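You operate a simulated robot arm through the tools that you are given. There is no shell and no other tool.

You run a simulated two-armed robot. Do the job below in one go: nothing can be reset, and whatever is moved stays where it is left.

TASK
Hold the grey shade still with one hand, brush off its lint, then cover it with the sleeve.
Fine: slide the brush arm out first; the soft brush goes back where it lay. Set down upright: soft brush. What is to be rubbed or washed off counts as gone when no trace of it is left.

The check looks at the end state, three seconds after you hand in, the way a careful person would. Anything else that was tipped, shoved, dropped, spilled or broken makes it a failure. Lids that push on must go on centred and level and be pressed home; caps that screw on are set level and turned clockwise until they are tight.

THE ROBOT
Two 7-joint arms with two-finger grippers on one trunk, on a base that moves. Base frame: it is fixed to the floor where the robot stands at the start and does not move with it; the origin is under the middle of the robot, x ahead of it, y to its left, z up. Readings come in m, rad, newtons and seconds.
The left shoulder is at the start at [0.024, 0.215, 1.081], the right one opposite. With the tool pointing down near the work surface each hand reaches from about 0.18 to 0.76 m from the robot's upright axis, wherever it stands, measured 20 degrees to its own side. Places, roughly: beige shade [3.5, -0.75, 0.5]; brush arm [2.9, 0.5, 0.9]; clear sleeve [3.25, 0, 1]; green shade [3.25, -0.25, 0.5]; grey shade [3, 0.25, 1]; shade turntable [3, 0.3, 0.8]; soft brush [3.25, 0, 0.75]. Payload 2.2 kg a hand.
Tool frame (each hand has its own): the origin (TCP) lies between the finger pads and is the grasp point; the fingertips stand 0.019 m ahead of it; z points along the fingers, y is the line along which they close. The gripper opens to 0.116 m; its body begins 0.07 m behind the TCP.
Orientation is told as [roll, pitch, yaw] about the base's x, y, z axes, in that order, counted from this pose: with the fingers straight down and closing along the base's y, the tool's x points along the base's -x, its y along +y and its z along -z.

THE INTERFACE
- The arms move only by the tool play_rows. It takes "left_increments", "right_increments" or both (then of equal length, played together; a hand with none holds still); each is a list of rows, each a list of 7 numbers: the shift along the tool's x, y, z in mm, then the turn, a rotation vector about the tool's x, y, z in rad, then the closure, from 0 (fully open) to 1 (shut). In form: [[x, y, z, rx, ry, rz, grip], ...]. A call has 1 to 20 rows; each row is the pose to reach, as a shift and turn from the pose commanded when the call began, along the tool's axes at that moment. A row lasts 0.2 s, in which the tool goes at most 0.05 m and 0.15 rad; a call with a longer step from one row to the next is refused whole, and so is a gripper value outside its range. A pose out of reach is approached as far as the arm can. The call stops where the force on the tool passes 40 N (or 10 N more than at its start, if that is more) or the arm is blocked; 0.2 s more then pass. The fingers move at their own pace (about 0.2035 m/s each) and stop on an object; they squeeze with about 21 N. The grip force told is the motor's: it shows also when the fingers shut on nothing. Time passes only in rows, and 0.2 s behind the last, so rows that repeat a pose let the fingers close. It gives the time, the measured TCP pose, the force on the tool (base axes), the opening and the grip force at its end, in the units of the frame above (readings bear some noise), with the torque about the TCP (base axes, N m) and any sound that the robot's microphone picked up.
- Cameras (640 x 400 px; columns grow to the right, rows downward): "scene" is now at [0.134, -0.0172, 1.2665]; the picture's right is [-0.16, -0.99, 0.00], its down [-0.42, 0.07, -0.91] and it looks along [0.89, -0.15, -0.42] (base axes); focal length 269 px, centre (320, 200). "left" rides on the left gripper at [0.069, 0.015, -0.096] in its tool frame; the picture's right is [-0.21, 0.98, 0.00], its down [-0.76, -0.17, -0.63] and it looks along [-0.62, -0.14, 0.77] (tool axes); focal length 251 px, centre (320, 200). "right" rides on the right gripper at [0.069, -0.015, -0.096] in its tool frame; the picture's right is [0.21, 0.98, 0.00], its down [-0.76, 0.17, -0.63] and it looks along [-0.62, 0.14, 0.77] (tool axes); focal length 251 px, centre (320, 200).
- grab_frame(camera): a new picture of that camera. No time passes.
- raise_lower(by): moves the trunk up (or, below 0, down) by that many m; the arms and the scene camera ride with it, the base frame stays. It gives what a move gives, with no picture.
- base_move(legs): drives the robot by 1 to 6 legs, each [ahead, left, turn to the left] in m, m and rad, along the robot's own axes; the way and the turn of a leg run together, so that a leg with both is an arc; at most 1.5 m and 3.142 rad a leg. The arms and the cameras ride along, it lands a little off, and it stops where it bumps. It gives what a move gives.
- pan_tilt(pan, tilt): turns the head with the scene camera to pan (to the left, within 1.396 rad either way) and tilt (down, from -0.506 to 1.204), counted from straight ahead of the robot. It gives what a move gives.
- point_at(camera, pixels): there is no depth. For up to 12 entries [column, row, z] of the newest picture of that camera ("zoom" is the newest enlarged one), the place [x, y] in the base frame at which the ray of that pixel passes the height z, good to about 0.002 m. No time passes.
- inspect(camera, box): a new picture of the part [left, top, right, bottom] of that camera's present view, enlarged. No time passes.
- close_job(): hands the job in; it is judged then, once.

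Unless the task says otherwise, let go and move clear before handing in.

The tools are called by a JSON object that holds its "name" and its "arguments". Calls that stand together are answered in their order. play_rows: Moves the arms, as the interface text tells. Its arguments: {"type":"object","properties":{"left_increments":{"type":"array"},"right_increments":{"type":"array"}},"required":[]} The other tools are called the same way: raise_lower (by) moves the trunk up or down; base_move (legs) drives the base; pan_tilt (pan, tilt) turns the head that bears the scene camera; grab_frame (camera) takes a picture; point_at (camera, pixels) gives the place at which the rays of pixels pass given heights; inspect (camera, box) takes an enlarged picture of a part of a camera's view; close_job () hands the job in.

At the start:

```text
time: 0.0
left_position: [0.539, 0.1703, 1.1264]
left_ee_rot: [-0.001, 0.002, -0.002]
left_contact_force: [-0.6, 0.1, -0.9]
left_moment: [0.02, -0.05, 0.0]
left_width: 0.116
left_gripper_force: 0.1
right_position: [0.5, -0.1996, 1.1215]
right_ee_rot: [0.001, 0.002, 0.0]
right_contact_force: [-0.5, 1.0, -0.1]
right_moment: [0.04, 0.01, -0.01]
right_width: 0.1163
right_gripper_force: 0.0
trunk travel left (down, up): [-0.225, 0.265]
robot x, y, heading: [-0.0005, 0.002, -0.001]
head pan, tilt (commanded): [-0.162, 0.431]
```

scene: 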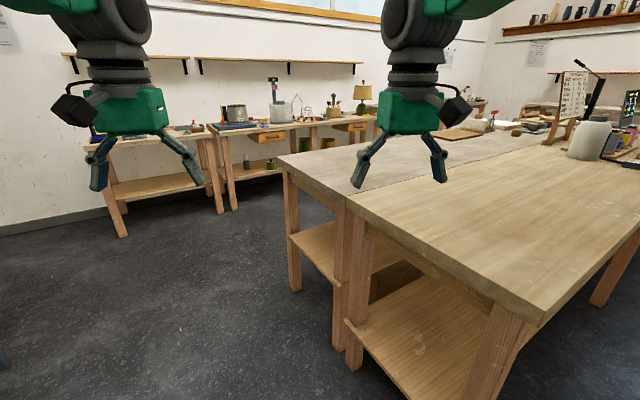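
right: 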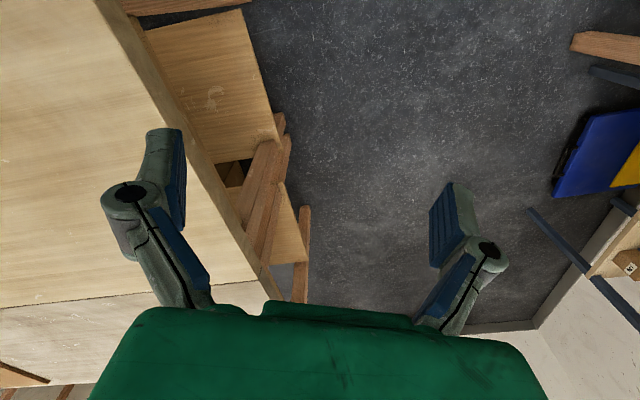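
left: 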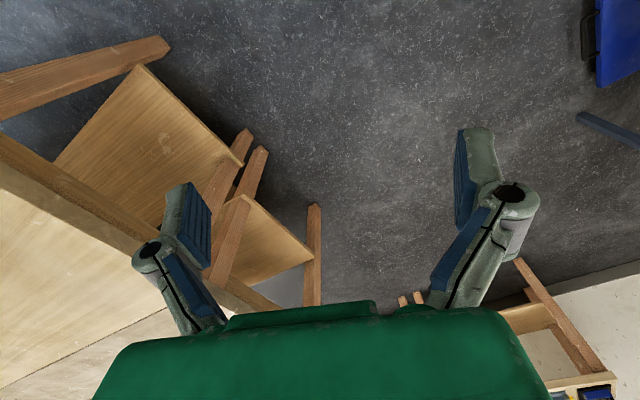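

The start picture shows a far bench around pixels (220-370, 80-140) holding what should be the grey shade and brush arm, roughly at x=3. I'll enlarge that area first.

{"name": "inspect", "arguments": {"camera": "scene", "box": [190, 60, 390, 185]}}

{"name": "inspect", "arguments": {"camera": "scene", "box": [240, 70, 320, 130]}}

```text
3.20 times, centred on (290, 122) of scene
```

zoom: 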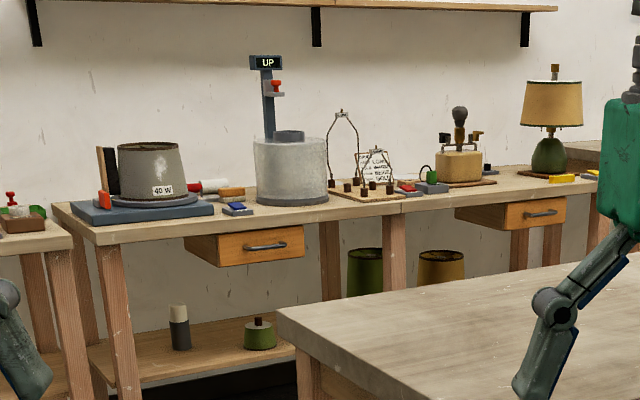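

```text
6.67 times, centred on (280, 100) of scene
```

zoom: 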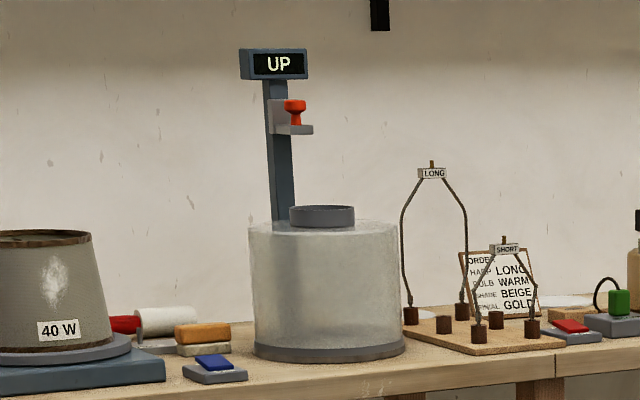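

The grey shade stands on a blue turntable base at left, the clear sleeve on a lift beside it, with a soft brush (white/red or orange) between. I'll measure floor and bench positions before driving.

{"name": "grab_frame", "arguments": {"camera": "scene"}}

{"name": "point_at", "arguments": {"camera": "scene", "pixels": [[124, 236, 0], [234, 209, 0], [297, 293, 0], [354, 369, 0], [280, 158, 0.75], [345, 200, 0.75], [220, 136, 0.75], [284, 126, 0.75], [210, 208, 0], [222, 135, 0.8], [283, 120, 0.78], [540, 325, 0.75]]}}

```text
taken
```

scene: 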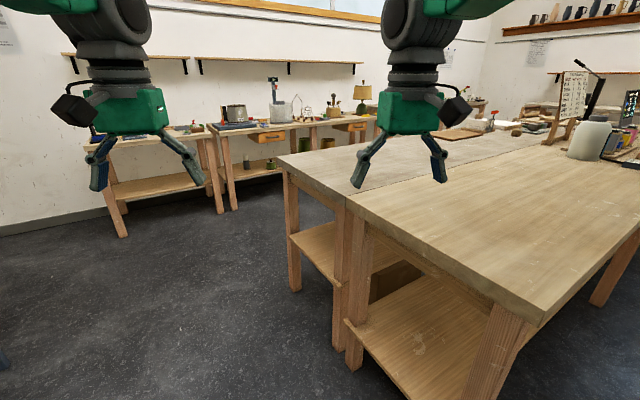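

```text
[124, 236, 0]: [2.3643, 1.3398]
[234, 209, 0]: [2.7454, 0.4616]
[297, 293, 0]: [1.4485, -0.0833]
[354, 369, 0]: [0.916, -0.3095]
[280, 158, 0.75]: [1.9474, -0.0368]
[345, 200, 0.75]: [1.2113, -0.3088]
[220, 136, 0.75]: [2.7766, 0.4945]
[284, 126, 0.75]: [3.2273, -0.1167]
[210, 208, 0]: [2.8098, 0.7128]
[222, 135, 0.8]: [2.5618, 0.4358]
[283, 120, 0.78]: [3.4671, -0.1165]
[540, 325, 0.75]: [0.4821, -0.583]
```

The bench and tables run at about 0.37 rad: the big table's left edge goes from (0.38,-0.42) to (1.42,-0.03), and the bench's front-left corner is near (2.78,0.49). I'll turn to face the bench, drive up the open floor, and then look.

{"name": "base_move", "arguments": {"legs": [[0, 0.1, 0.37], [1.0, 0, 0], [0.85, 0, 0]]}}

{"name": "pan_tilt", "arguments": {"pan": -0.5, "tilt": 0.45}}

{"name": "grab_frame", "arguments": {"camera": "scene"}}

```text
time: 10.4
left_position: [2.1265, 1.1231, 1.1272]
left_ee_rot: [-0.005, -0.001, 0.381]
left_contact_force: [-0.2, 1.0, 0.3]
left_moment: [-0.01, 0.01, 0.01]
left_width: 0.116
left_gripper_force: 0.1
right_position: [2.2277, 0.7663, 1.1235]
right_ee_rot: [-0.004, -0.002, 0.381]
right_contact_force: [0.4, 0.1, -0.4]
right_moment: [-0.07, 0.05, 0.0]
right_width: 0.116
right_gripper_force: 0.1
trunk travel left (down, up): [-0.225, 0.265]
robot x, y, heading: [1.6945, 0.7607, 0.381]
head pan, tilt (commanded): [-0.162, 0.431]
```

```text
time: 11.2
left_position: [2.124, 1.1194, 1.1314]
left_ee_rot: [-0.002, -0.005, 0.383]
left_contact_force: [-0.3, 0.8, 0.4]
left_moment: [-0.04, 0.0, -0.02]
left_width: 0.1161
left_gripper_force: 0.0
right_position: [2.2253, 0.7641, 1.126]
right_ee_rot: [-0.004, -0.005, 0.382]
right_contact_force: [0.4, -0.4, -0.3]
right_moment: [0.01, -0.01, 0.0]
right_width: 0.1159
right_gripper_force: 0.0
trunk travel left (down, up): [-0.225, 0.265]
robot x, y, heading: [1.6956, 0.7616, 0.379]
head pan, tilt (commanded): [-0.499, 0.45]
```

```text
taken
```

scene: 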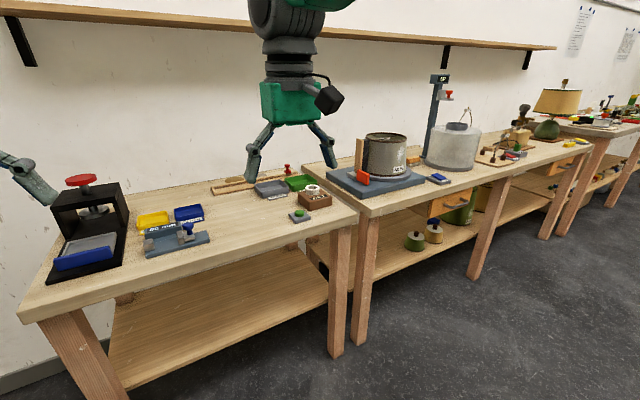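

The robot is at (1.70, 0.76), heading 0.38, and the workspace shows at (340-480, 80-200). I'll move right about 0.75 m and look closely.

{"name": "base_move", "arguments": {"legs": [[0, -0.75, 0]]}}

{"name": "pan_tilt", "arguments": {"pan": 0.0, "tilt": 0.4}}

{"name": "grab_frame", "arguments": {"camera": "scene"}}

```text
time: 15.3
left_position: [2.4067, 0.4113, 1.1292]
left_ee_rot: [-0.002, -0.004, 0.379]
left_contact_force: [-0.2, 0.4, -0.5]
left_moment: [0.0, -0.01, 0.0]
left_width: 0.116
left_gripper_force: 0.0
right_position: [2.5086, 0.0556, 1.1253]
right_ee_rot: [0.0, -0.004, 0.38]
right_contact_force: [-0.5, 0.1, 1.3]
right_moment: [-0.01, 0.0, 0.0]
right_width: 0.1157
right_gripper_force: 0.1
trunk travel left (down, up): [-0.225, 0.265]
robot x, y, heading: [1.9773, 0.0525, 0.382]
head pan, tilt (commanded): [-0.499, 0.45]
```

```text
time: 16.2
left_position: [2.4046, 0.4094, 1.1315]
left_ee_rot: [-0.001, -0.007, 0.382]
left_contact_force: [0.8, -0.5, -0.7]
left_moment: [-0.02, -0.01, 0.01]
left_width: 0.1158
left_gripper_force: 0.1
right_position: [2.5063, 0.0543, 1.1278]
right_ee_rot: [0.001, -0.007, 0.381]
right_contact_force: [0.2, 0.4, -0.1]
right_moment: [-0.03, 0.01, -0.02]
right_width: 0.1162
right_gripper_force: 0.0
trunk travel left (down, up): [-0.225, 0.265]
robot x, y, heading: [1.9778, 0.0572, 0.379]
head pan, tilt (commanded): [0.0, 0.4]
```

```text
taken
```

scene: 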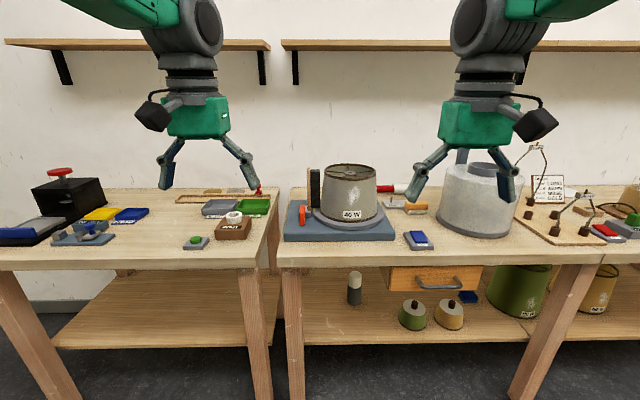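

{"name": "inspect", "arguments": {"camera": "scene", "box": [270, 140, 430, 260]}}

{"name": "inspect", "arguments": {"camera": "scene", "box": [380, 130, 640, 260]}}

{"name": "inspect", "arguments": {"camera": "scene", "box": [330, 240, 640, 340]}}

```text
3.33 times, centred on (350, 200) of scene
```

zoom: 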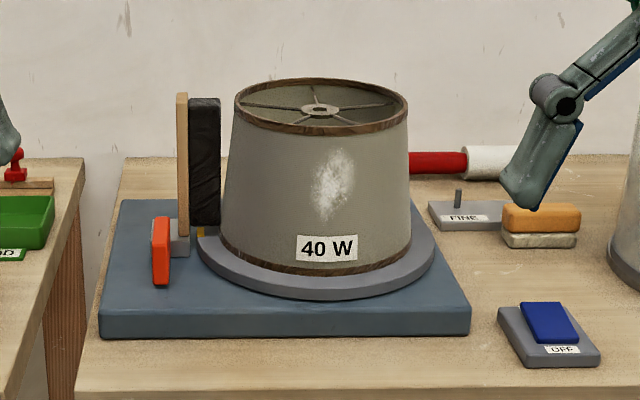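

```text
2.46 times, centred on (510, 195) of scene
```

zoom: 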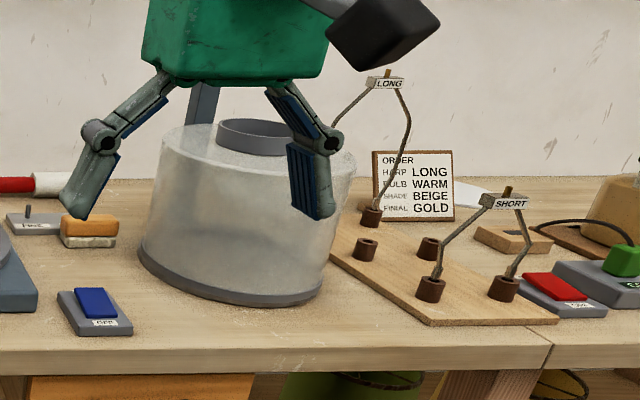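

```text
2.06 times, centred on (485, 290) of scene
```

zoom: 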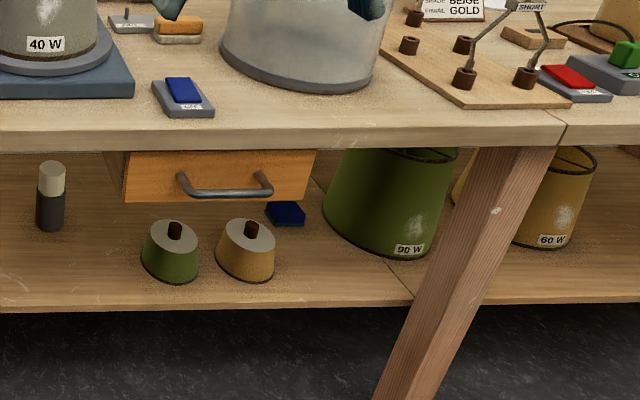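

The picture shows the grey shade (350,190) on the turntable with a black-bristled brush arm and an orange tab at (302,210) to its left. Right of it are the orange-backed soft brush (405,205), a FINE plate, a blue OFF switch (418,240) and the clear sleeve (475,200). I'll measure these at bench height.

{"name": "grab_frame", "arguments": {"camera": "scene"}}

{"name": "point_at", "arguments": {"camera": "scene", "pixels": [[284, 242, 0.75], [395, 241, 0.75], [302, 190, 0.75], [280, 256, 0.75], [349, 222, 0.81], [418, 248, 0.75], [405, 212, 0.75], [405, 205, 0.78], [476, 237, 0.75], [302, 211, 0.82], [600, 255, 0.75], [316, 195, 0.82]]}}

```text
taken
```

scene: 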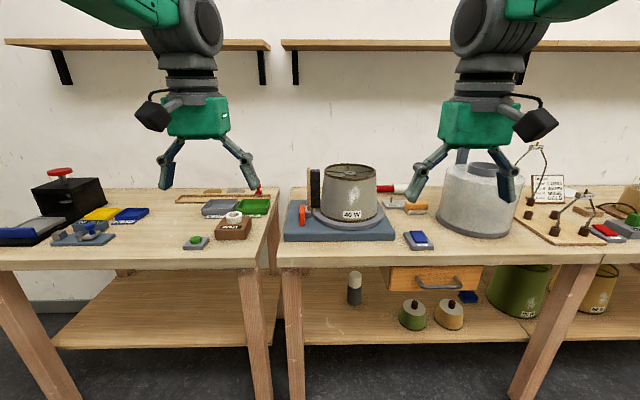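

```text
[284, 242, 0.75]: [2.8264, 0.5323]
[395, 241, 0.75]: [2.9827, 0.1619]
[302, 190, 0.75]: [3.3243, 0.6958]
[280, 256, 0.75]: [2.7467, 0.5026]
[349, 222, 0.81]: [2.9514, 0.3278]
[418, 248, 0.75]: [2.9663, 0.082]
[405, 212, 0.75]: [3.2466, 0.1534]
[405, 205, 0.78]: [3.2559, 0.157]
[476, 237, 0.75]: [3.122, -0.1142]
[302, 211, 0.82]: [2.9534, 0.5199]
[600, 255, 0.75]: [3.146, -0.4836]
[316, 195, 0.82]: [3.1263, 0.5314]
```

The bench edge is about 0.88 m ahead of the robot, the shade about 1.1 m ahead and the sleeve about 0.5 m further right. I'll pull the hands back, raise the trunk for a better view, and drive nearer.

{"name": "play_rows", "arguments": {"left_increments": [[40, 20, 0, 0, 0, 0, 0], [80, 40, 0, 0, 0, 0, 0], [120, 60, 0, 0, 0, 0, 0], [160, 80, 0, 0, 0, 0, 0], [200, 100, 0, 0, 0, 0, 0]], "right_increments": [[40, -20, 0, 0, 0, 0, 0], [80, -40, 0, 0, 0, 0, 0], [120, -60, 0, 0, 0, 0, 0], [160, -80, 0, 0, 0, 0, 0], [200, -100, 0, 0, 0, 0, 0]]}}

{"name": "raise_lower", "arguments": {"by": 0.15}}

{"name": "base_move", "arguments": {"legs": [[0, -0.28, 0], [0.35, 0, 0]]}}

{"name": "pan_tilt", "arguments": {"pan": 0.0, "tilt": 0.6}}

{"name": "grab_frame", "arguments": {"camera": "scene"}}

```text
time: 17.4
left_position: [2.1817, 0.4315, 1.1301]
left_ee_rot: [-0.005, -0.011, 0.38]
left_contact_force: [-0.3, 0.1, -0.3]
left_moment: [0.0, -0.01, 0.0]
left_width: 0.1161
left_gripper_force: 0.0
right_position: [2.3548, -0.1102, 1.126]
right_ee_rot: [-0.005, -0.01, 0.381]
right_contact_force: [0.5, -0.1, 0.6]
right_moment: [0.0, 0.03, 0.0]
right_width: 0.1161
right_gripper_force: 0.2
trunk travel left (down, up): [-0.225, 0.265]
robot x, y, heading: [1.977, 0.058, 0.381]
head pan, tilt (commanded): [0.0, 0.4]
```

```text
time: 19.2
left_position: [2.1841, 0.4283, 1.2809]
left_ee_rot: [0.0, -0.007, 0.382]
left_contact_force: [-0.2, -0.3, 0.4]
left_moment: [0.0, -0.04, -0.02]
left_width: 0.1162
left_gripper_force: 0.0
right_position: [2.359, -0.1141, 1.2725]
right_ee_rot: [0.0, -0.006, 0.382]
right_contact_force: [-0.8, -0.8, 0.1]
right_moment: [-0.01, -0.02, 0.04]
right_width: 0.1159
right_gripper_force: 0.1
trunk travel left (down, up): [-0.375, 0.115]
robot x, y, heading: [1.9763, 0.0586, 0.375]
head pan, tilt (commanded): [0.0, 0.4]
```

```text
time: 23.0
left_position: [2.5957, 0.3299, 1.2751]
left_ee_rot: [-0.023, -0.006, 0.389]
left_contact_force: [-1.0, -0.3, -0.2]
left_moment: [-0.04, -0.01, -0.02]
left_width: 0.1161
left_gripper_force: 0.1
right_position: [2.7727, -0.2117, 1.2798]
right_ee_rot: [-0.024, -0.009, 0.389]
right_contact_force: [-0.6, 0.2, 0.0]
right_moment: [-0.02, -0.03, 0.03]
right_width: 0.116
right_gripper_force: 0.1
trunk travel left (down, up): [-0.375, 0.115]
robot x, y, heading: [2.3975, -0.0632, 0.387]
head pan, tilt (commanded): [0.0, 0.4]
```

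```text
time: 23.7
left_position: [2.6035, 0.3118, 1.2807]
left_ee_rot: [-0.007, -0.005, 0.388]
left_contact_force: [-0.1, -0.4, 0.6]
left_moment: [-0.03, -0.03, -0.02]
left_width: 0.1161
left_gripper_force: 0.1
right_position: [2.7792, -0.2277, 1.2758]
right_ee_rot: [-0.009, -0.006, 0.389]
right_contact_force: [-0.3, -0.3, -0.2]
right_moment: [-0.02, 0.03, 0.01]
right_width: 0.1159
right_gripper_force: 0.1
trunk travel left (down, up): [-0.375, 0.115]
robot x, y, heading: [2.4037, -0.0671, 0.388]
head pan, tilt (commanded): [0.0, 0.6]
```

```text
taken
```

scene: 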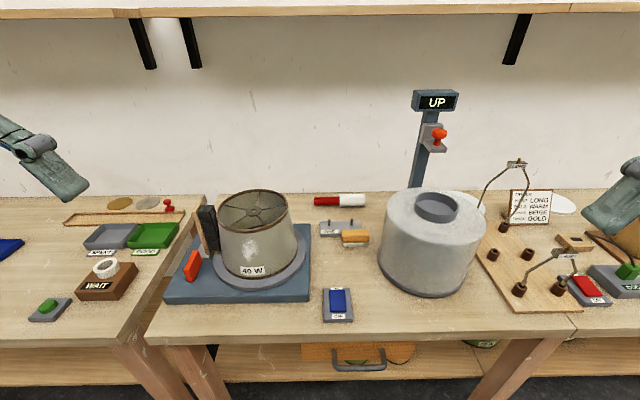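

{"name": "inspect", "arguments": {"camera": "scene", "box": [150, 170, 390, 320]}}

{"name": "inspect", "arguments": {"camera": "scene", "box": [360, 80, 520, 300]}}

{"name": "inspect", "arguments": {"camera": "scene", "box": [300, 180, 400, 330]}}

```text
2.67 times, centred on (270, 245) of scene
```

zoom: 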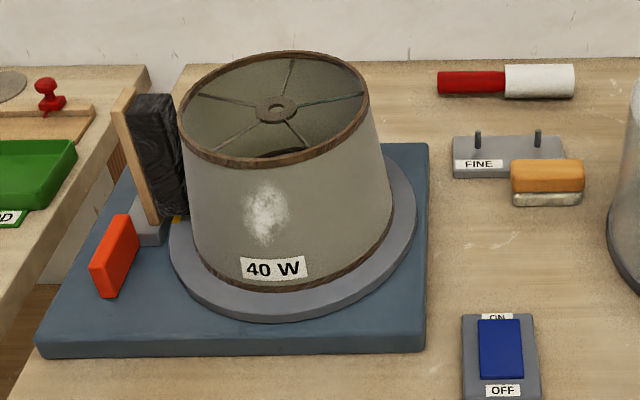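

```text
1.82 times, centred on (440, 190) of scene
```

zoom: 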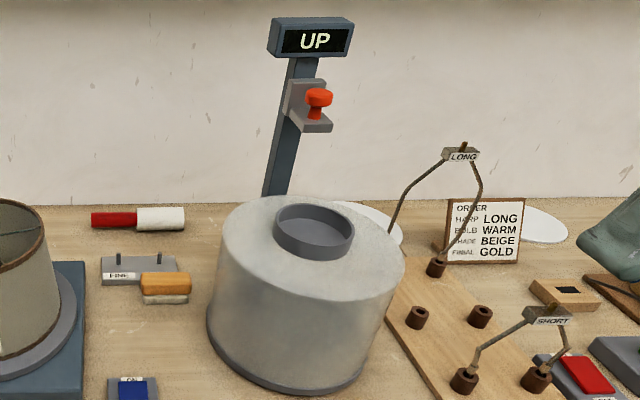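

```text
2.67 times, centred on (350, 255) of scene
```

zoom: 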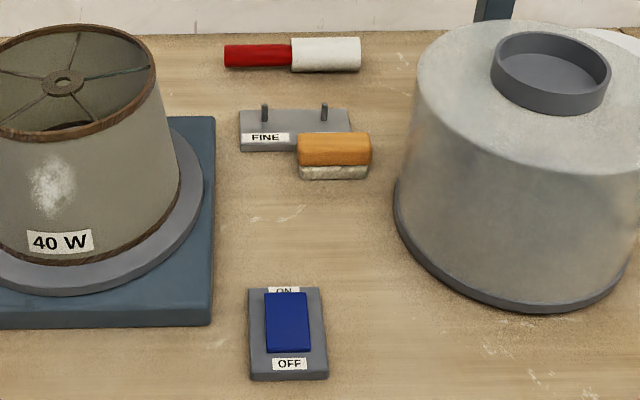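

The closer view shows the brush arm's slide with its red tab at (192,265), the soft brush at (355,238) in front of the FINE rack, and the sleeve's grey collar at (437,206). I'll measure these points at a few assumed heights.

{"name": "grab_frame", "arguments": {"camera": "scene"}}

{"name": "point_at", "arguments": {"camera": "scene", "pixels": [[165, 300, 0.75], [309, 301, 0.75], [309, 224, 0.79], [193, 225, 0.79], [341, 246, 0.75], [368, 247, 0.75], [427, 298, 0.75], [380, 250, 0.75], [476, 265, 0.75], [322, 320, 0.75], [354, 320, 0.75], [186, 283, 0.79]]}}

{"name": "point_at", "arguments": {"camera": "scene", "pixels": [[415, 206, 1.0], [459, 206, 1.0], [437, 190, 1.0], [437, 222, 1.0], [218, 210, 1.0], [288, 208, 1.0], [255, 191, 1.0], [255, 230, 1.0], [386, 225, 0.95], [486, 215, 0.95], [252, 285, 0.81], [304, 240, 0.81]]}}

```text
taken
```

scene: 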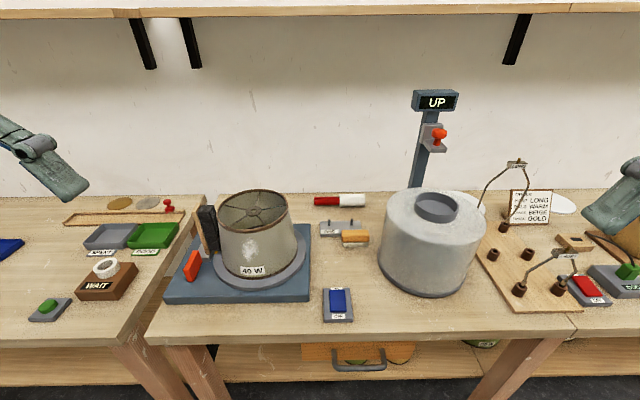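

```text
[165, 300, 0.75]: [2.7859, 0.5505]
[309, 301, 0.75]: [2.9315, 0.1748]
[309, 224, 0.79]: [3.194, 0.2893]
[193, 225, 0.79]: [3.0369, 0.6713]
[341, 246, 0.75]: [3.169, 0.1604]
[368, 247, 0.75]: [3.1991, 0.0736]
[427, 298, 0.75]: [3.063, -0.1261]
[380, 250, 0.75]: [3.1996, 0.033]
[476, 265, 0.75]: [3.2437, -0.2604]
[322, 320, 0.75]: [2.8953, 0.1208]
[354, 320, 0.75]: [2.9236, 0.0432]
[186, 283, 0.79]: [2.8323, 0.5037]
```

```text
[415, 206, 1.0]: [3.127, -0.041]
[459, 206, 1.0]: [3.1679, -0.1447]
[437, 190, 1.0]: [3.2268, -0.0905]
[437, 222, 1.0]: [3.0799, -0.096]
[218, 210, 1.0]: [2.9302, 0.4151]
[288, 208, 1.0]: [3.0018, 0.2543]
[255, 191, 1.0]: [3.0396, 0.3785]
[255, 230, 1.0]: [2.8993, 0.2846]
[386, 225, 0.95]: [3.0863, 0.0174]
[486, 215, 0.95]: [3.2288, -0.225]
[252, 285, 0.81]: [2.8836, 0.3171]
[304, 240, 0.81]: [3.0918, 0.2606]
```

Two-view triangulation puts the bench top near z 0.79 and the shade's top rim near (2.955, 0.335, 1.01), with a collar about 0.10 m wide on the sleeve. I'll look through the hand cameras for details of the brush arm and sleeve.

{"name": "grab_frame", "arguments": {"camera": "left"}}

{"name": "grab_frame", "arguments": {"camera": "right"}}

```text
taken
```

left: 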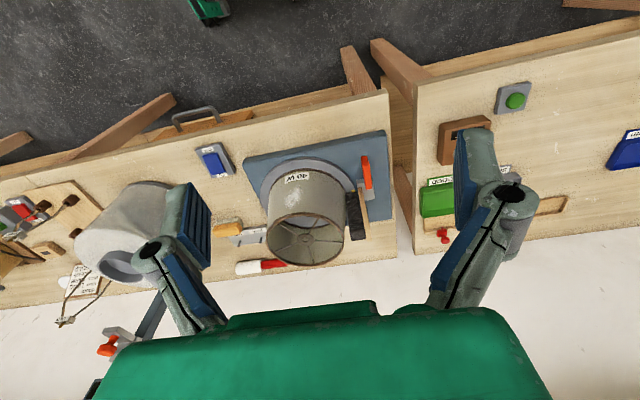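

```text
taken
```

right: 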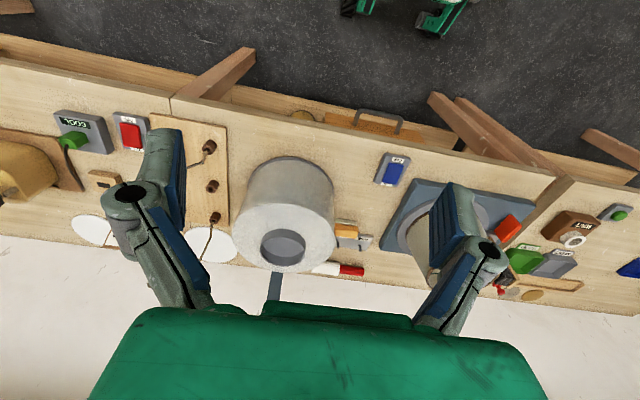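

The left-hand picture shows the turntable from above, around (320,190), with the brush arm at its far side. I'll enlarge both that and the sleeve.

{"name": "inspect", "arguments": {"camera": "left", "box": [220, 120, 420, 280]}}

{"name": "inspect", "arguments": {"camera": "right", "box": [210, 140, 420, 310]}}

```text
2.50 times, centred on (320, 200) of left
```

zoom: 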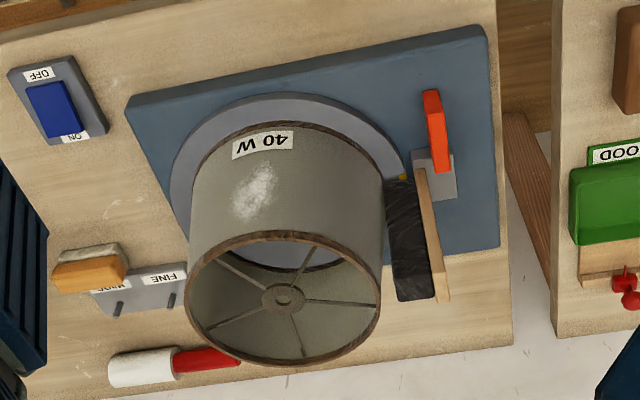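

```text
2.35 times, centred on (315, 225) of right
```

zoom: 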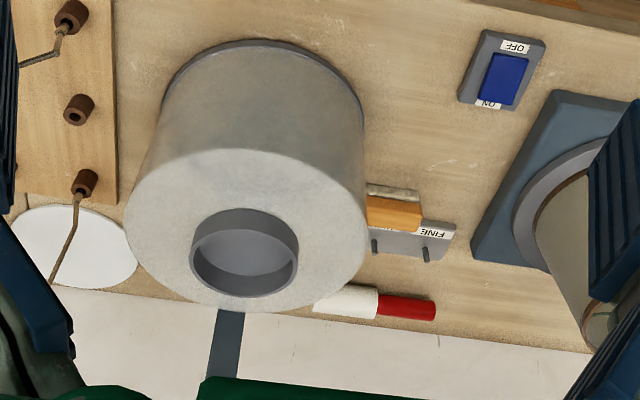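

The tab's plate stands in the depth direction to the left of the platter, so the arm should slide left, away from the shade. I'll bring the left hand nearer to measure the tab and track.

{"name": "play_rows", "arguments": {"left_increments": [[-20, 12, 36, 0, 0, 0, 0], [-40, 24, 72, 0, 0, 0, 0], [-60, 36, 108, 0, 0, 0, 0], [-80, 48, 144, 0, 0, 0, 0], [-100, 60, 180, 0, 0, 0, 0], [-100, 60, 180, 0, 0, 0, 0]]}}

{"name": "grab_frame", "arguments": {"camera": "left"}}

```text
time: 25.1
left_position: [2.6758, 0.3939, 1.1025]
left_ee_rot: [0.0, -0.011, 0.386]
left_contact_force: [-1.0, -1.4, -0.2]
left_moment: [0.03, 0.01, -0.01]
left_width: 0.116
left_gripper_force: 0.0
right_position: [2.7818, -0.2372, 1.2736]
right_ee_rot: [0.0, -0.007, 0.389]
right_contact_force: [0.2, 0.3, 0.9]
right_moment: [0.0, 0.02, -0.01]
right_width: 0.1159
right_gripper_force: 0.1
trunk travel left (down, up): [-0.375, 0.115]
robot x, y, heading: [2.4068, -0.071, 0.386]
head pan, tilt (commanded): [0.0, 0.6]
```

```text
taken
```

left: 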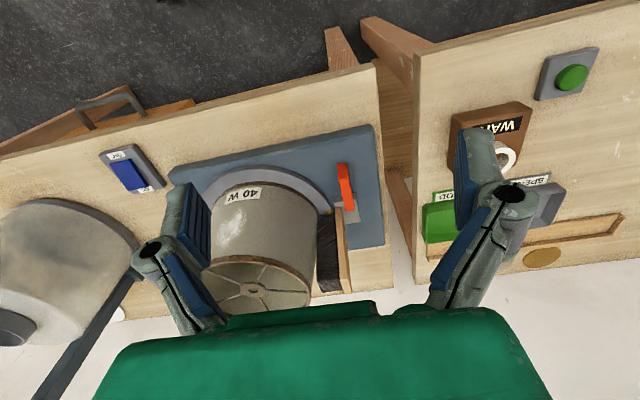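

The tab is at (345,185) in this view. I'll enlarge it.

{"name": "inspect", "arguments": {"camera": "left", "box": [240, 120, 400, 300]}}

{"name": "point_at", "arguments": {"camera": "left", "pixels": [[168, 165, 0.79], [383, 245, 0.82], [376, 125, 0.82], [340, 165, 0.88], [350, 208, 0.88], [340, 165, 0.9], [350, 208, 0.9], [352, 221, 0.83], [329, 210, 0.83], [253, 289, 1.01], [310, 278, 1.01], [198, 275, 1.01]]}}

```text
2.22 times, centred on (320, 210) of left
```

zoom: 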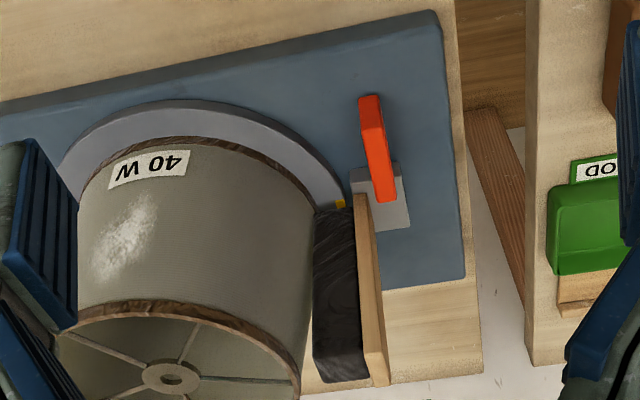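

```text
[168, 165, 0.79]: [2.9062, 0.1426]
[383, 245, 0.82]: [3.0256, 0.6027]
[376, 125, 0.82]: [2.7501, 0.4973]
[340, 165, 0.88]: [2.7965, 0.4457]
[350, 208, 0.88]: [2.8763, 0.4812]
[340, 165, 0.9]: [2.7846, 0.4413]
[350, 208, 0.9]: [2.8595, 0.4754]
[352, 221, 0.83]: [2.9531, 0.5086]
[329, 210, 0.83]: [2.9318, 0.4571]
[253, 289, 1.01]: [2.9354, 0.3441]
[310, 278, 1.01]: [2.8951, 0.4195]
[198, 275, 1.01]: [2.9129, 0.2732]
```

I need the tab's true height and extent, so I'll zoom the scene camera onto it.

{"name": "inspect", "arguments": {"camera": "scene", "box": [170, 195, 250, 295]}}

{"name": "inspect", "arguments": {"camera": "left", "box": [310, 140, 390, 240]}}

```text
4.00 times, centred on (210, 245) of scene
```

zoom: 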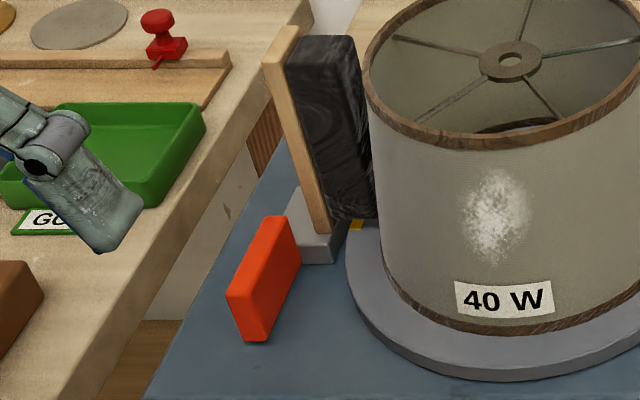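

```text
4.00 times, centred on (350, 190) of left
```

zoom: 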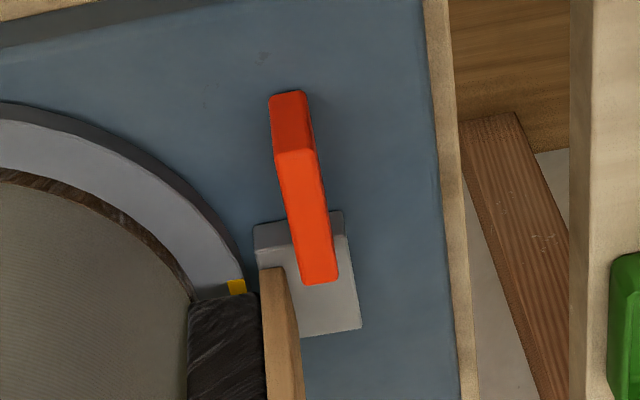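

I'll query the same tab corners in both views at several heights, to find where the rays agree.

{"name": "grab_frame", "arguments": {"camera": "scene"}}

{"name": "point_at", "arguments": {"camera": "scene", "pixels": [[194, 280.5, 0.82], [194, 280.5, 0.84], [194, 280.5, 0.86], [190, 268.5, 0.86], [190, 268.5, 0.88], [190, 268.5, 0.9], [201, 249, 0.86], [201, 249, 0.88], [201, 249, 0.9], [208, 303, 0.82], [201, 202, 1.0], [212, 257, 0.83]]}}

{"name": "point_at", "arguments": {"camera": "left", "pixels": [[342, 163, 0.82], [342, 163, 0.84], [342, 163, 0.86], [344, 178, 0.86], [344, 178, 0.88], [344, 178, 0.9], [349.5, 210.5, 0.86], [349.5, 210.5, 0.88], [349.5, 210.5, 0.9], [358, 221, 0.84], [338, 258, 1.0], [336, 196, 0.84]]}}

```text
taken
```

scene: 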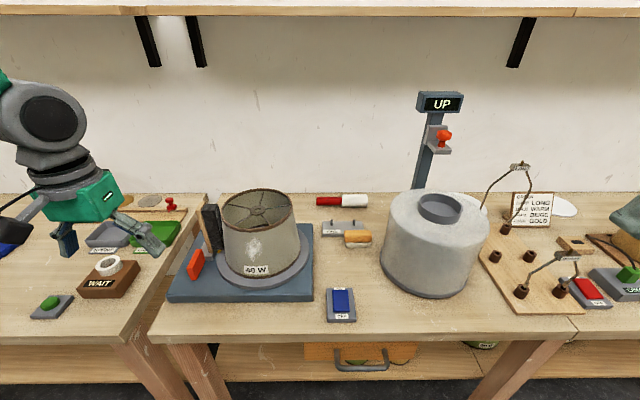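

```text
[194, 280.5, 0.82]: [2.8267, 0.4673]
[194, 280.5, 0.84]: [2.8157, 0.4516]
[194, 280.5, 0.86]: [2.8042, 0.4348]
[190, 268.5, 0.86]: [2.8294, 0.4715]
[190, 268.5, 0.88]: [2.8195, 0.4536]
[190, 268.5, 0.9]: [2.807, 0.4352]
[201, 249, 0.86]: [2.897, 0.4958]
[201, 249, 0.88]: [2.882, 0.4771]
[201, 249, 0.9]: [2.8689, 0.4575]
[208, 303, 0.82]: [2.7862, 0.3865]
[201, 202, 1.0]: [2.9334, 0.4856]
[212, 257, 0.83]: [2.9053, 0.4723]
```

```text
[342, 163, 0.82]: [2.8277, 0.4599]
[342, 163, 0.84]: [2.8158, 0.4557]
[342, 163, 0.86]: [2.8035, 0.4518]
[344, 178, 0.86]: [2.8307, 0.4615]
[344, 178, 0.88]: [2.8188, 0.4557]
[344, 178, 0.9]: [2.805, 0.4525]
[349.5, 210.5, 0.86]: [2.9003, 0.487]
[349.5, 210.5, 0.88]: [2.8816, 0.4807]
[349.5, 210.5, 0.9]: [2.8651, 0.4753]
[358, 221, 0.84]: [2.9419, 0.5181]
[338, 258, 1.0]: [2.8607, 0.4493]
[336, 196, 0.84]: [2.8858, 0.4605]
```

Both views agree: the tab runs from (2.819,0.455) to (2.883,0.480), with its top at z 0.88 and the base top near 0.83. I'll bring the left hand above its front part, half-closed and tilted back so that it stays clear of the brush.

{"name": "play_rows", "arguments": {"left_increments": [[-34, 0, 28, 0, -0.08, 0, 0.3], [-68, 1, 57, 0, -0.16, 0, 0.55], [-102, 1, 85, 0, -0.24, 0, 0.55], [-136, 2, 114, 0, -0.32, 0, 0.55], [-170, 2, 142, 0, -0.4, 0, 0.55], [-170, 2, 142, 0, -0.4, 0, 0.55]]}}

{"name": "grab_frame", "arguments": {"camera": "left"}}

{"name": "grab_frame", "arguments": {"camera": "scene"}}

```text
time: 26.5
left_position: [2.8222, 0.4875, 0.9549]
left_ee_rot: [-0.024, -0.408, 0.404]
left_contact_force: [-0.3, 0.7, 0.0]
left_moment: [-0.06, -0.04, -0.01]
left_width: 0.0523
left_gripper_force: 0.1
right_position: [2.7705, -0.2084, 1.2804]
right_ee_rot: [-0.024, -0.008, 0.39]
right_contact_force: [-0.2, -0.1, 1.0]
right_moment: [-0.01, -0.01, 0.02]
right_width: 0.1161
right_gripper_force: 0.1
trunk travel left (down, up): [-0.375, 0.115]
robot x, y, heading: [2.3978, -0.0595, 0.39]
head pan, tilt (commanded): [0.0, 0.6]
```

```text
taken
```

left: 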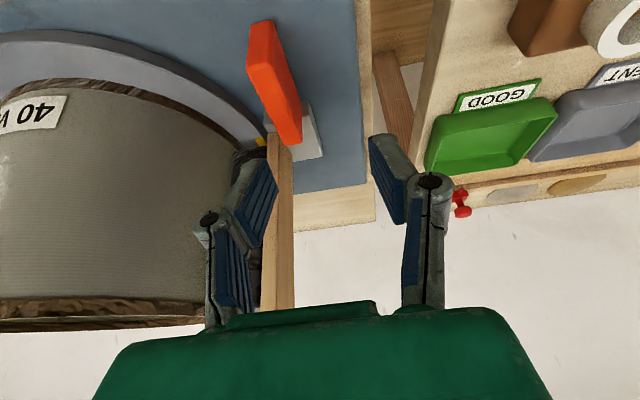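

```text
taken
```

scene: 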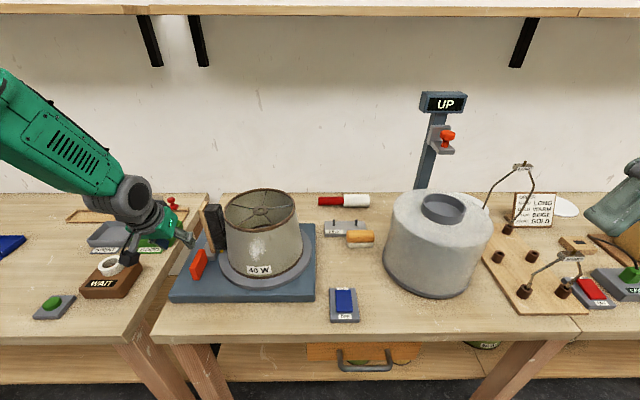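

The readings show the body swaying a little (roll -0.024, left hand 27 mm off in y). I'll hold still a moment and re-read before closing in.

{"name": "play_rows", "arguments": {"left_increments": [[0, 0, 0, 0, 0, 0, 0.55], [0, 0, 0, 0, 0, 0, 0.55], [0, 0, 0, 0, 0, 0, 0.55]]}}

{"name": "grab_frame", "arguments": {"camera": "left"}}

{"name": "point_at", "arguments": {"camera": "left", "pixels": [[260, 68, 0.88], [289, 142, 0.88], [262, 20, 0.83]]}}

```text
time: 27.3
left_position: [2.8298, 0.4739, 0.9583]
left_ee_rot: [-0.012, -0.406, 0.398]
left_contact_force: [-0.3, 0.4, 0.6]
left_moment: [-0.04, -0.02, 0.0]
left_width: 0.0523
left_gripper_force: 0.0
right_position: [2.7768, -0.2243, 1.2753]
right_ee_rot: [-0.011, -0.008, 0.39]
right_contact_force: [0.5, -0.2, 0.0]
right_moment: [-0.05, 0.0, -0.02]
right_width: 0.1161
right_gripper_force: 0.0
trunk travel left (down, up): [-0.375, 0.115]
robot x, y, heading: [2.4001, -0.0664, 0.384]
head pan, tilt (commanded): [0.0, 0.6]
```

```text
taken
```

left: 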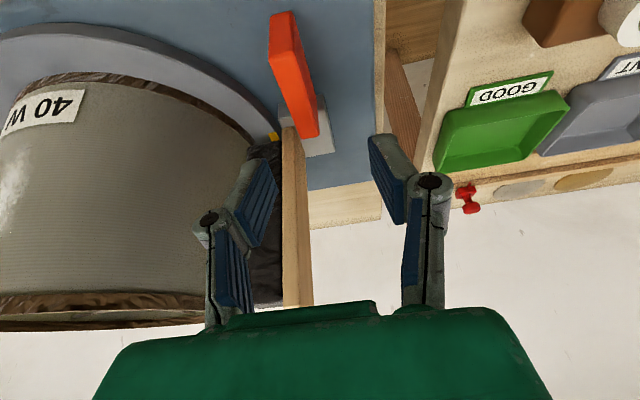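

```text
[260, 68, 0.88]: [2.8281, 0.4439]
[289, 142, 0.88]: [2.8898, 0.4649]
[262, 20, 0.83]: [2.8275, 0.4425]
```

The sway is dying out (y went from 0.4875 to 0.4739). I'll wait a bit more, then measure again.

{"name": "play_rows", "arguments": {"left_increments": [[0, 0, 0, 0, 0, 0, 0.55], [0, 0, 0, 0, 0, 0, 0.55], [0, 0, 0, 0, 0, 0, 0.55], [0, 0, 0, 0, 0, 0, 0.55], [0, 0, 0, 0, 0, 0, 0.55], [0, 0, 0, 0, 0, 0, 0.55]]}}

{"name": "inspect", "arguments": {"camera": "left", "box": [200, 0, 440, 150]}}

```text
time: 28.7
left_position: [2.8397, 0.4515, 0.9647]
left_ee_rot: [0.009, -0.41, 0.383]
left_contact_force: [0.8, -1.0, -0.2]
left_moment: [0.13, 0.05, 0.05]
left_width: 0.0522
left_gripper_force: 0.2
right_position: [2.7888, -0.251, 1.2691]
right_ee_rot: [0.011, -0.007, 0.388]
right_contact_force: [-0.3, 0.3, -0.3]
right_moment: [0.02, -0.01, -0.05]
right_width: 0.1162
right_gripper_force: 0.1
trunk travel left (down, up): [-0.375, 0.115]
robot x, y, heading: [2.4034, -0.0757, 0.382]
head pan, tilt (commanded): [0.0, 0.6]
```

```text
2.67 times, centred on (320, 75) of left
```

zoom: 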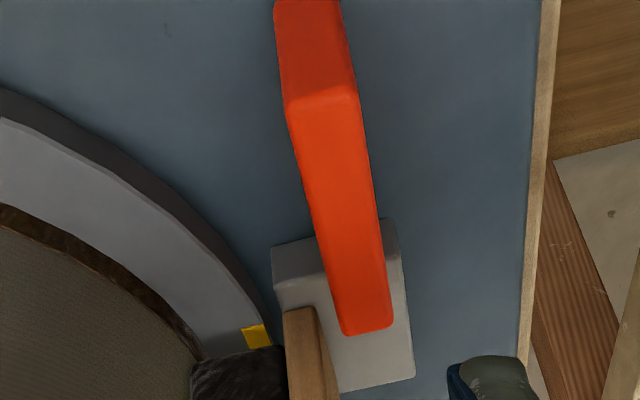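

The body is still rocking (roll now +0.010). I'll keep still and sample to see whether the rocking settles or continues.

{"name": "play_rows", "arguments": {"left_increments": [[0, 0, 0, 0, 0, 0, 0.55], [0, 0, 0, 0, 0, 0, 0.55], [0, 0, 0, 0, 0, 0, 0.55]]}}

{"name": "play_rows", "arguments": {"left_increments": [[0, 0, 0, 0, 0, 0, 0.55], [0, 0, 0, 0, 0, 0, 0.55], [0, 0, 0, 0, 0, 0, 0.55]]}}

{"name": "play_rows", "arguments": {"left_increments": [[0, 0, 0, 0, 0, 0, 0.55], [0, 0, 0, 0, 0, 0, 0.55], [0, 0, 0, 0, 0, 0, 0.55]]}}

{"name": "play_rows", "arguments": {"left_increments": [[0, 0, 0, 0, 0, 0, 0.55], [0, 0, 0, 0, 0, 0, 0.55], [0, 0, 0, 0, 0, 0, 0.55]]}}

{"name": "play_rows", "arguments": {"left_increments": [[0, 0, 0, 0, 0, 0, 0.55], [0, 0, 0, 0, 0, 0, 0.55], [0, 0, 0, 0, 0, 0, 0.55]]}}

```text
time: 29.5
left_position: [2.832, 0.4678, 0.9598]
left_ee_rot: [-0.008, -0.409, 0.392]
left_contact_force: [0.8, 0.3, -0.4]
left_moment: [-0.04, -0.03, -0.01]
left_width: 0.052
left_gripper_force: 0.1
right_position: [2.7793, -0.2285, 1.2732]
right_ee_rot: [-0.008, -0.007, 0.391]
right_contact_force: [-0.2, 1.0, -0.1]
right_moment: [0.0, 0.01, 0.01]
right_width: 0.1158
right_gripper_force: 0.0
trunk travel left (down, up): [-0.375, 0.115]
robot x, y, heading: [2.4011, -0.0681, 0.389]
head pan, tilt (commanded): [0.0, 0.6]
```

```text
time: 30.3
left_position: [2.8228, 0.4887, 0.9536]
left_ee_rot: [-0.028, -0.409, 0.406]
left_contact_force: [-0.6, 0.8, -0.9]
left_moment: [-0.05, -0.04, -0.03]
left_width: 0.0524
left_gripper_force: 0.0
right_position: [2.7704, -0.2043, 1.2798]
right_ee_rot: [-0.03, -0.007, 0.393]
right_contact_force: [0.3, -0.5, 0.5]
right_moment: [-0.06, -0.02, -0.01]
right_width: 0.1157
right_gripper_force: 0.1
trunk travel left (down, up): [-0.375, 0.115]
robot x, y, heading: [2.3987, -0.0577, 0.388]
head pan, tilt (commanded): [0.0, 0.6]
```

```text
time: 31.3
left_position: [2.8313, 0.4637, 0.9668]
left_ee_rot: [0.005, -0.412, 0.391]
left_contact_force: [0.1, -1.2, 0.4]
left_moment: [0.05, 0.08, 0.02]
left_width: 0.0522
left_gripper_force: 0.0
right_position: [2.779, -0.2394, 1.2718]
right_ee_rot: [0.004, -0.011, 0.394]
right_contact_force: [-0.2, -0.5, -0.6]
right_moment: [0.05, 0.02, -0.03]
right_width: 0.116
right_gripper_force: 0.0
trunk travel left (down, up): [-0.375, 0.115]
robot x, y, heading: [2.3999, -0.058, 0.383]
head pan, tilt (commanded): [0.0, 0.6]
stopped in row 3 (left hand): the arm was blocked; the commanded pose is now the measured one
```

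```text
time: 32.1
left_position: [2.8217, 0.4843, 0.9594]
left_ee_rot: [-0.017, -0.408, 0.407]
left_contact_force: [-0.1, 1.2, -0.2]
left_moment: [-0.08, -0.03, -0.03]
left_width: 0.0522
left_gripper_force: 0.0
right_position: [2.771, -0.2152, 1.2764]
right_ee_rot: [-0.019, -0.008, 0.393]
right_contact_force: [0.3, -0.3, 0.1]
right_moment: [-0.01, -0.01, -0.03]
right_width: 0.1161
right_gripper_force: 0.0
trunk travel left (down, up): [-0.375, 0.115]
robot x, y, heading: [2.3925, -0.0598, 0.386]
head pan, tilt (commanded): [0.0, 0.6]
```

```text
time: 33.1
left_position: [2.8326, 0.4512, 0.9742]
left_ee_rot: [0.028, -0.413, 0.385]
left_contact_force: [1.0, -2.1, 0.1]
left_moment: [0.12, 0.11, 0.05]
left_width: 0.0521
left_gripper_force: 0.1
right_position: [2.7848, -0.2584, 1.2635]
right_ee_rot: [0.023, -0.005, 0.395]
right_contact_force: [0.4, -0.9, 0.4]
right_moment: [0.08, 0.01, 0.0]
right_width: 0.1159
right_gripper_force: 0.0
trunk travel left (down, up): [-0.375, 0.115]
robot x, y, heading: [2.3961, -0.0571, 0.387]
head pan, tilt (commanded): [0.0, 0.6]
stopped in row 3 (left hand): the arm was blocked; the commanded pose is now the measured one
```

The body keeps rocking (roll between -0.03 and +0.028) even with the hands idle, so something about this stance looks wrong. I'll raise the left hand clear of the brush and look down at the base.

{"name": "play_rows", "arguments": {"left_increments": [[-4, 0, -9, 0, 0, 0, 0.55], [-12, 0, -27, 0, 0, 0, 0.55], [-20, 0, -46, 0, 0, 0, 0.55], [-28, 0, -64, 0, 0, 0, 0.55], [-35, 0, -83, 0, 0, 0, 0.55], [-39, 0, -92, 0, 0, 0, 0.55]]}}

{"name": "pan_tilt", "arguments": {"pan": 0.0, "tilt": 1.2}}

{"name": "grab_frame", "arguments": {"camera": "scene"}}

```text
time: 34.7
left_position: [2.8036, 0.5159, 1.0559]
left_ee_rot: [-0.035, -0.41, 0.422]
left_contact_force: [0.0, 0.7, -0.4]
left_moment: [-0.09, -0.08, -0.07]
left_width: 0.0524
left_gripper_force: 0.1
right_position: [2.7545, -0.1844, 1.2819]
right_ee_rot: [-0.039, -0.016, 0.402]
right_contact_force: [-0.3, 0.2, 1.2]
right_moment: [-0.05, -0.03, -0.02]
right_width: 0.116
right_gripper_force: 0.1
trunk travel left (down, up): [-0.375, 0.115]
robot x, y, heading: [2.3913, -0.0396, 0.392]
head pan, tilt (commanded): [0.0, 0.6]
stopped in row 6 (left hand): the arm was blocked; the commanded pose is now the measured one
```

```text
time: 35.7
left_position: [2.813, 0.489, 1.0638]
left_ee_rot: [-0.009, -0.413, 0.409]
left_contact_force: [-0.6, -0.4, 0.2]
left_moment: [-0.02, -0.01, -0.03]
left_width: 0.0519
left_gripper_force: 0.1
right_position: [2.7648, -0.2136, 1.2734]
right_ee_rot: [-0.018, -0.008, 0.398]
right_contact_force: [-0.3, 0.8, -0.1]
right_moment: [-0.01, 0.01, 0.02]
right_width: 0.1158
right_gripper_force: 0.0
trunk travel left (down, up): [-0.375, 0.115]
robot x, y, heading: [2.391, -0.0452, 0.392]
head pan, tilt (commanded): [0.0, 1.201]
```

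```text
taken
```

scene: 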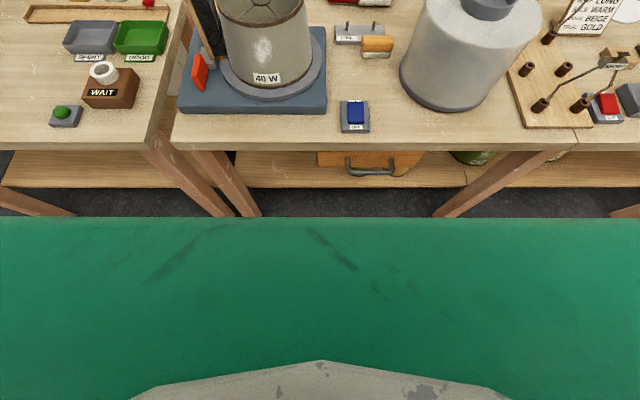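

Nothing is visibly in the way of the trunk, so the raised trunk probably makes the body sway. I'll draw the left hand back to the robot, upright again, then lower the trunk and see whether it steadies.

{"name": "play_rows", "arguments": {"left_increments": [[15, 0, -12, 0, 0.04, 0, 0.3], [38, 0, -29, 0, 0.1, 0, 0.3], [65, 0, -49, 0, 0.16, 0, 0.3], [92, 0, -70, 0, 0.23, 0, 0.3], [118, 0, -89, 0, 0.3, 0, 0.3], [142, 0, -107, 0, 0.36, 0, 0.3], [158, 0, -119, 0, 0.39, 0, 0.3], [165, 0, -124, 0, 0.4, 0, 0.3]]}}

{"name": "raise_lower", "arguments": {"by": -0.1}}

{"name": "play_rows", "arguments": {"left_increments": [[0, 0, 0, 0, 0, 0, 0.3], [0, 0, 0, 0, 0, 0, 0.3], [0, 0, 0, 0, 0, 0, 0.3]]}}

{"name": "play_rows", "arguments": {"left_increments": [[0, 0, 0, 0, 0, 0, 0.3], [0, 0, 0, 0, 0, 0, 0.3], [0, 0, 0, 0, 0, 0, 0.3]]}}

{"name": "play_rows", "arguments": {"left_increments": [[0, 0, 0, 0, 0, 0, 0.3], [0, 0, 0, 0, 0, 0, 0.3], [0, 0, 0, 0, 0, 0, 0.3]]}}

```text
time: 37.5
left_position: [2.6255, 0.4107, 1.1111]
left_ee_rot: [-0.009, -0.01, 0.404]
left_contact_force: [-1.5, 0.4, 0.7]
left_moment: [0.03, -0.01, 0.02]
left_width: 0.0814
left_gripper_force: 0.1
right_position: [2.7627, -0.2115, 1.2732]
right_ee_rot: [-0.02, -0.006, 0.4]
right_contact_force: [-0.4, 0.0, 0.4]
right_moment: [-0.04, 0.0, 0.01]
right_width: 0.1161
right_gripper_force: 0.2
trunk travel left (down, up): [-0.375, 0.115]
robot x, y, heading: [2.3904, -0.0438, 0.391]
head pan, tilt (commanded): [0.0, 1.201]
```

```text
time: 38.8
left_position: [2.6261, 0.4094, 1.0112]
left_ee_rot: [-0.007, -0.011, 0.408]
left_contact_force: [0.4, 0.1, 0.8]
left_moment: [0.05, 0.04, 0.0]
left_width: 0.0809
left_gripper_force: 0.0
right_position: [2.7639, -0.2146, 1.1765]
right_ee_rot: [-0.01, -0.023, 0.402]
right_contact_force: [-0.2, -1.2, 0.8]
right_moment: [0.03, -0.09, 0.0]
right_width: 0.1162
right_gripper_force: 0.1
trunk travel left (down, up): [-0.275, 0.215]
robot x, y, heading: [2.3904, -0.0443, 0.39]
head pan, tilt (commanded): [0.0, 1.201]
```

```text
time: 39.8
left_position: [2.5996, 0.4524, 0.995]
left_ee_rot: [-0.06, -0.011, 0.416]
left_contact_force: [-1.9, 0.7, -0.1]
left_moment: [-0.08, -0.11, 0.01]
left_width: 0.0813
left_gripper_force: 0.1
right_position: [2.7375, -0.1634, 1.1916]
right_ee_rot: [-0.062, -0.021, 0.408]
right_contact_force: [-0.2, 0.4, 1.1]
right_moment: [-0.08, -0.06, 0.01]
right_width: 0.1159
right_gripper_force: 0.0
trunk travel left (down, up): [-0.275, 0.215]
robot x, y, heading: [2.3915, -0.0455, 0.397]
head pan, tilt (commanded): [0.0, 1.201]
stopped in row 3 (left hand): the arm was blocked; the commanded pose is now the measured one
```

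```text
time: 40.6
left_position: [2.6058, 0.4382, 1.0014]
left_ee_rot: [-0.039, -0.012, 0.413]
left_contact_force: [-0.7, -0.4, 0.8]
left_moment: [-0.03, -0.04, 0.02]
left_width: 0.0811
left_gripper_force: 0.1
right_position: [2.7453, -0.1802, 1.1873]
right_ee_rot: [-0.04, -0.021, 0.408]
right_contact_force: [0.0, -0.4, 0.3]
right_moment: [-0.02, -0.02, 0.02]
right_width: 0.116
right_gripper_force: 0.1
trunk travel left (down, up): [-0.275, 0.215]
robot x, y, heading: [2.396, -0.0475, 0.399]
head pan, tilt (commanded): [0.0, 1.201]
```

```text
time: 41.4
left_position: [2.617, 0.4134, 1.0076]
left_ee_rot: [-0.018, -0.011, 0.413]
left_contact_force: [0.9, -1.1, 1.2]
left_moment: [0.02, 0.06, 0.0]
left_width: 0.0813
left_gripper_force: 0.1
right_position: [2.7566, -0.2092, 1.1801]
right_ee_rot: [-0.017, -0.017, 0.409]
right_contact_force: [-1.2, -0.3, 0.1]
right_moment: [0.07, -0.08, -0.02]
right_width: 0.1161
right_gripper_force: 0.0
trunk travel left (down, up): [-0.275, 0.215]
robot x, y, heading: [2.3913, -0.0575, 0.402]
head pan, tilt (commanded): [0.0, 1.201]
```

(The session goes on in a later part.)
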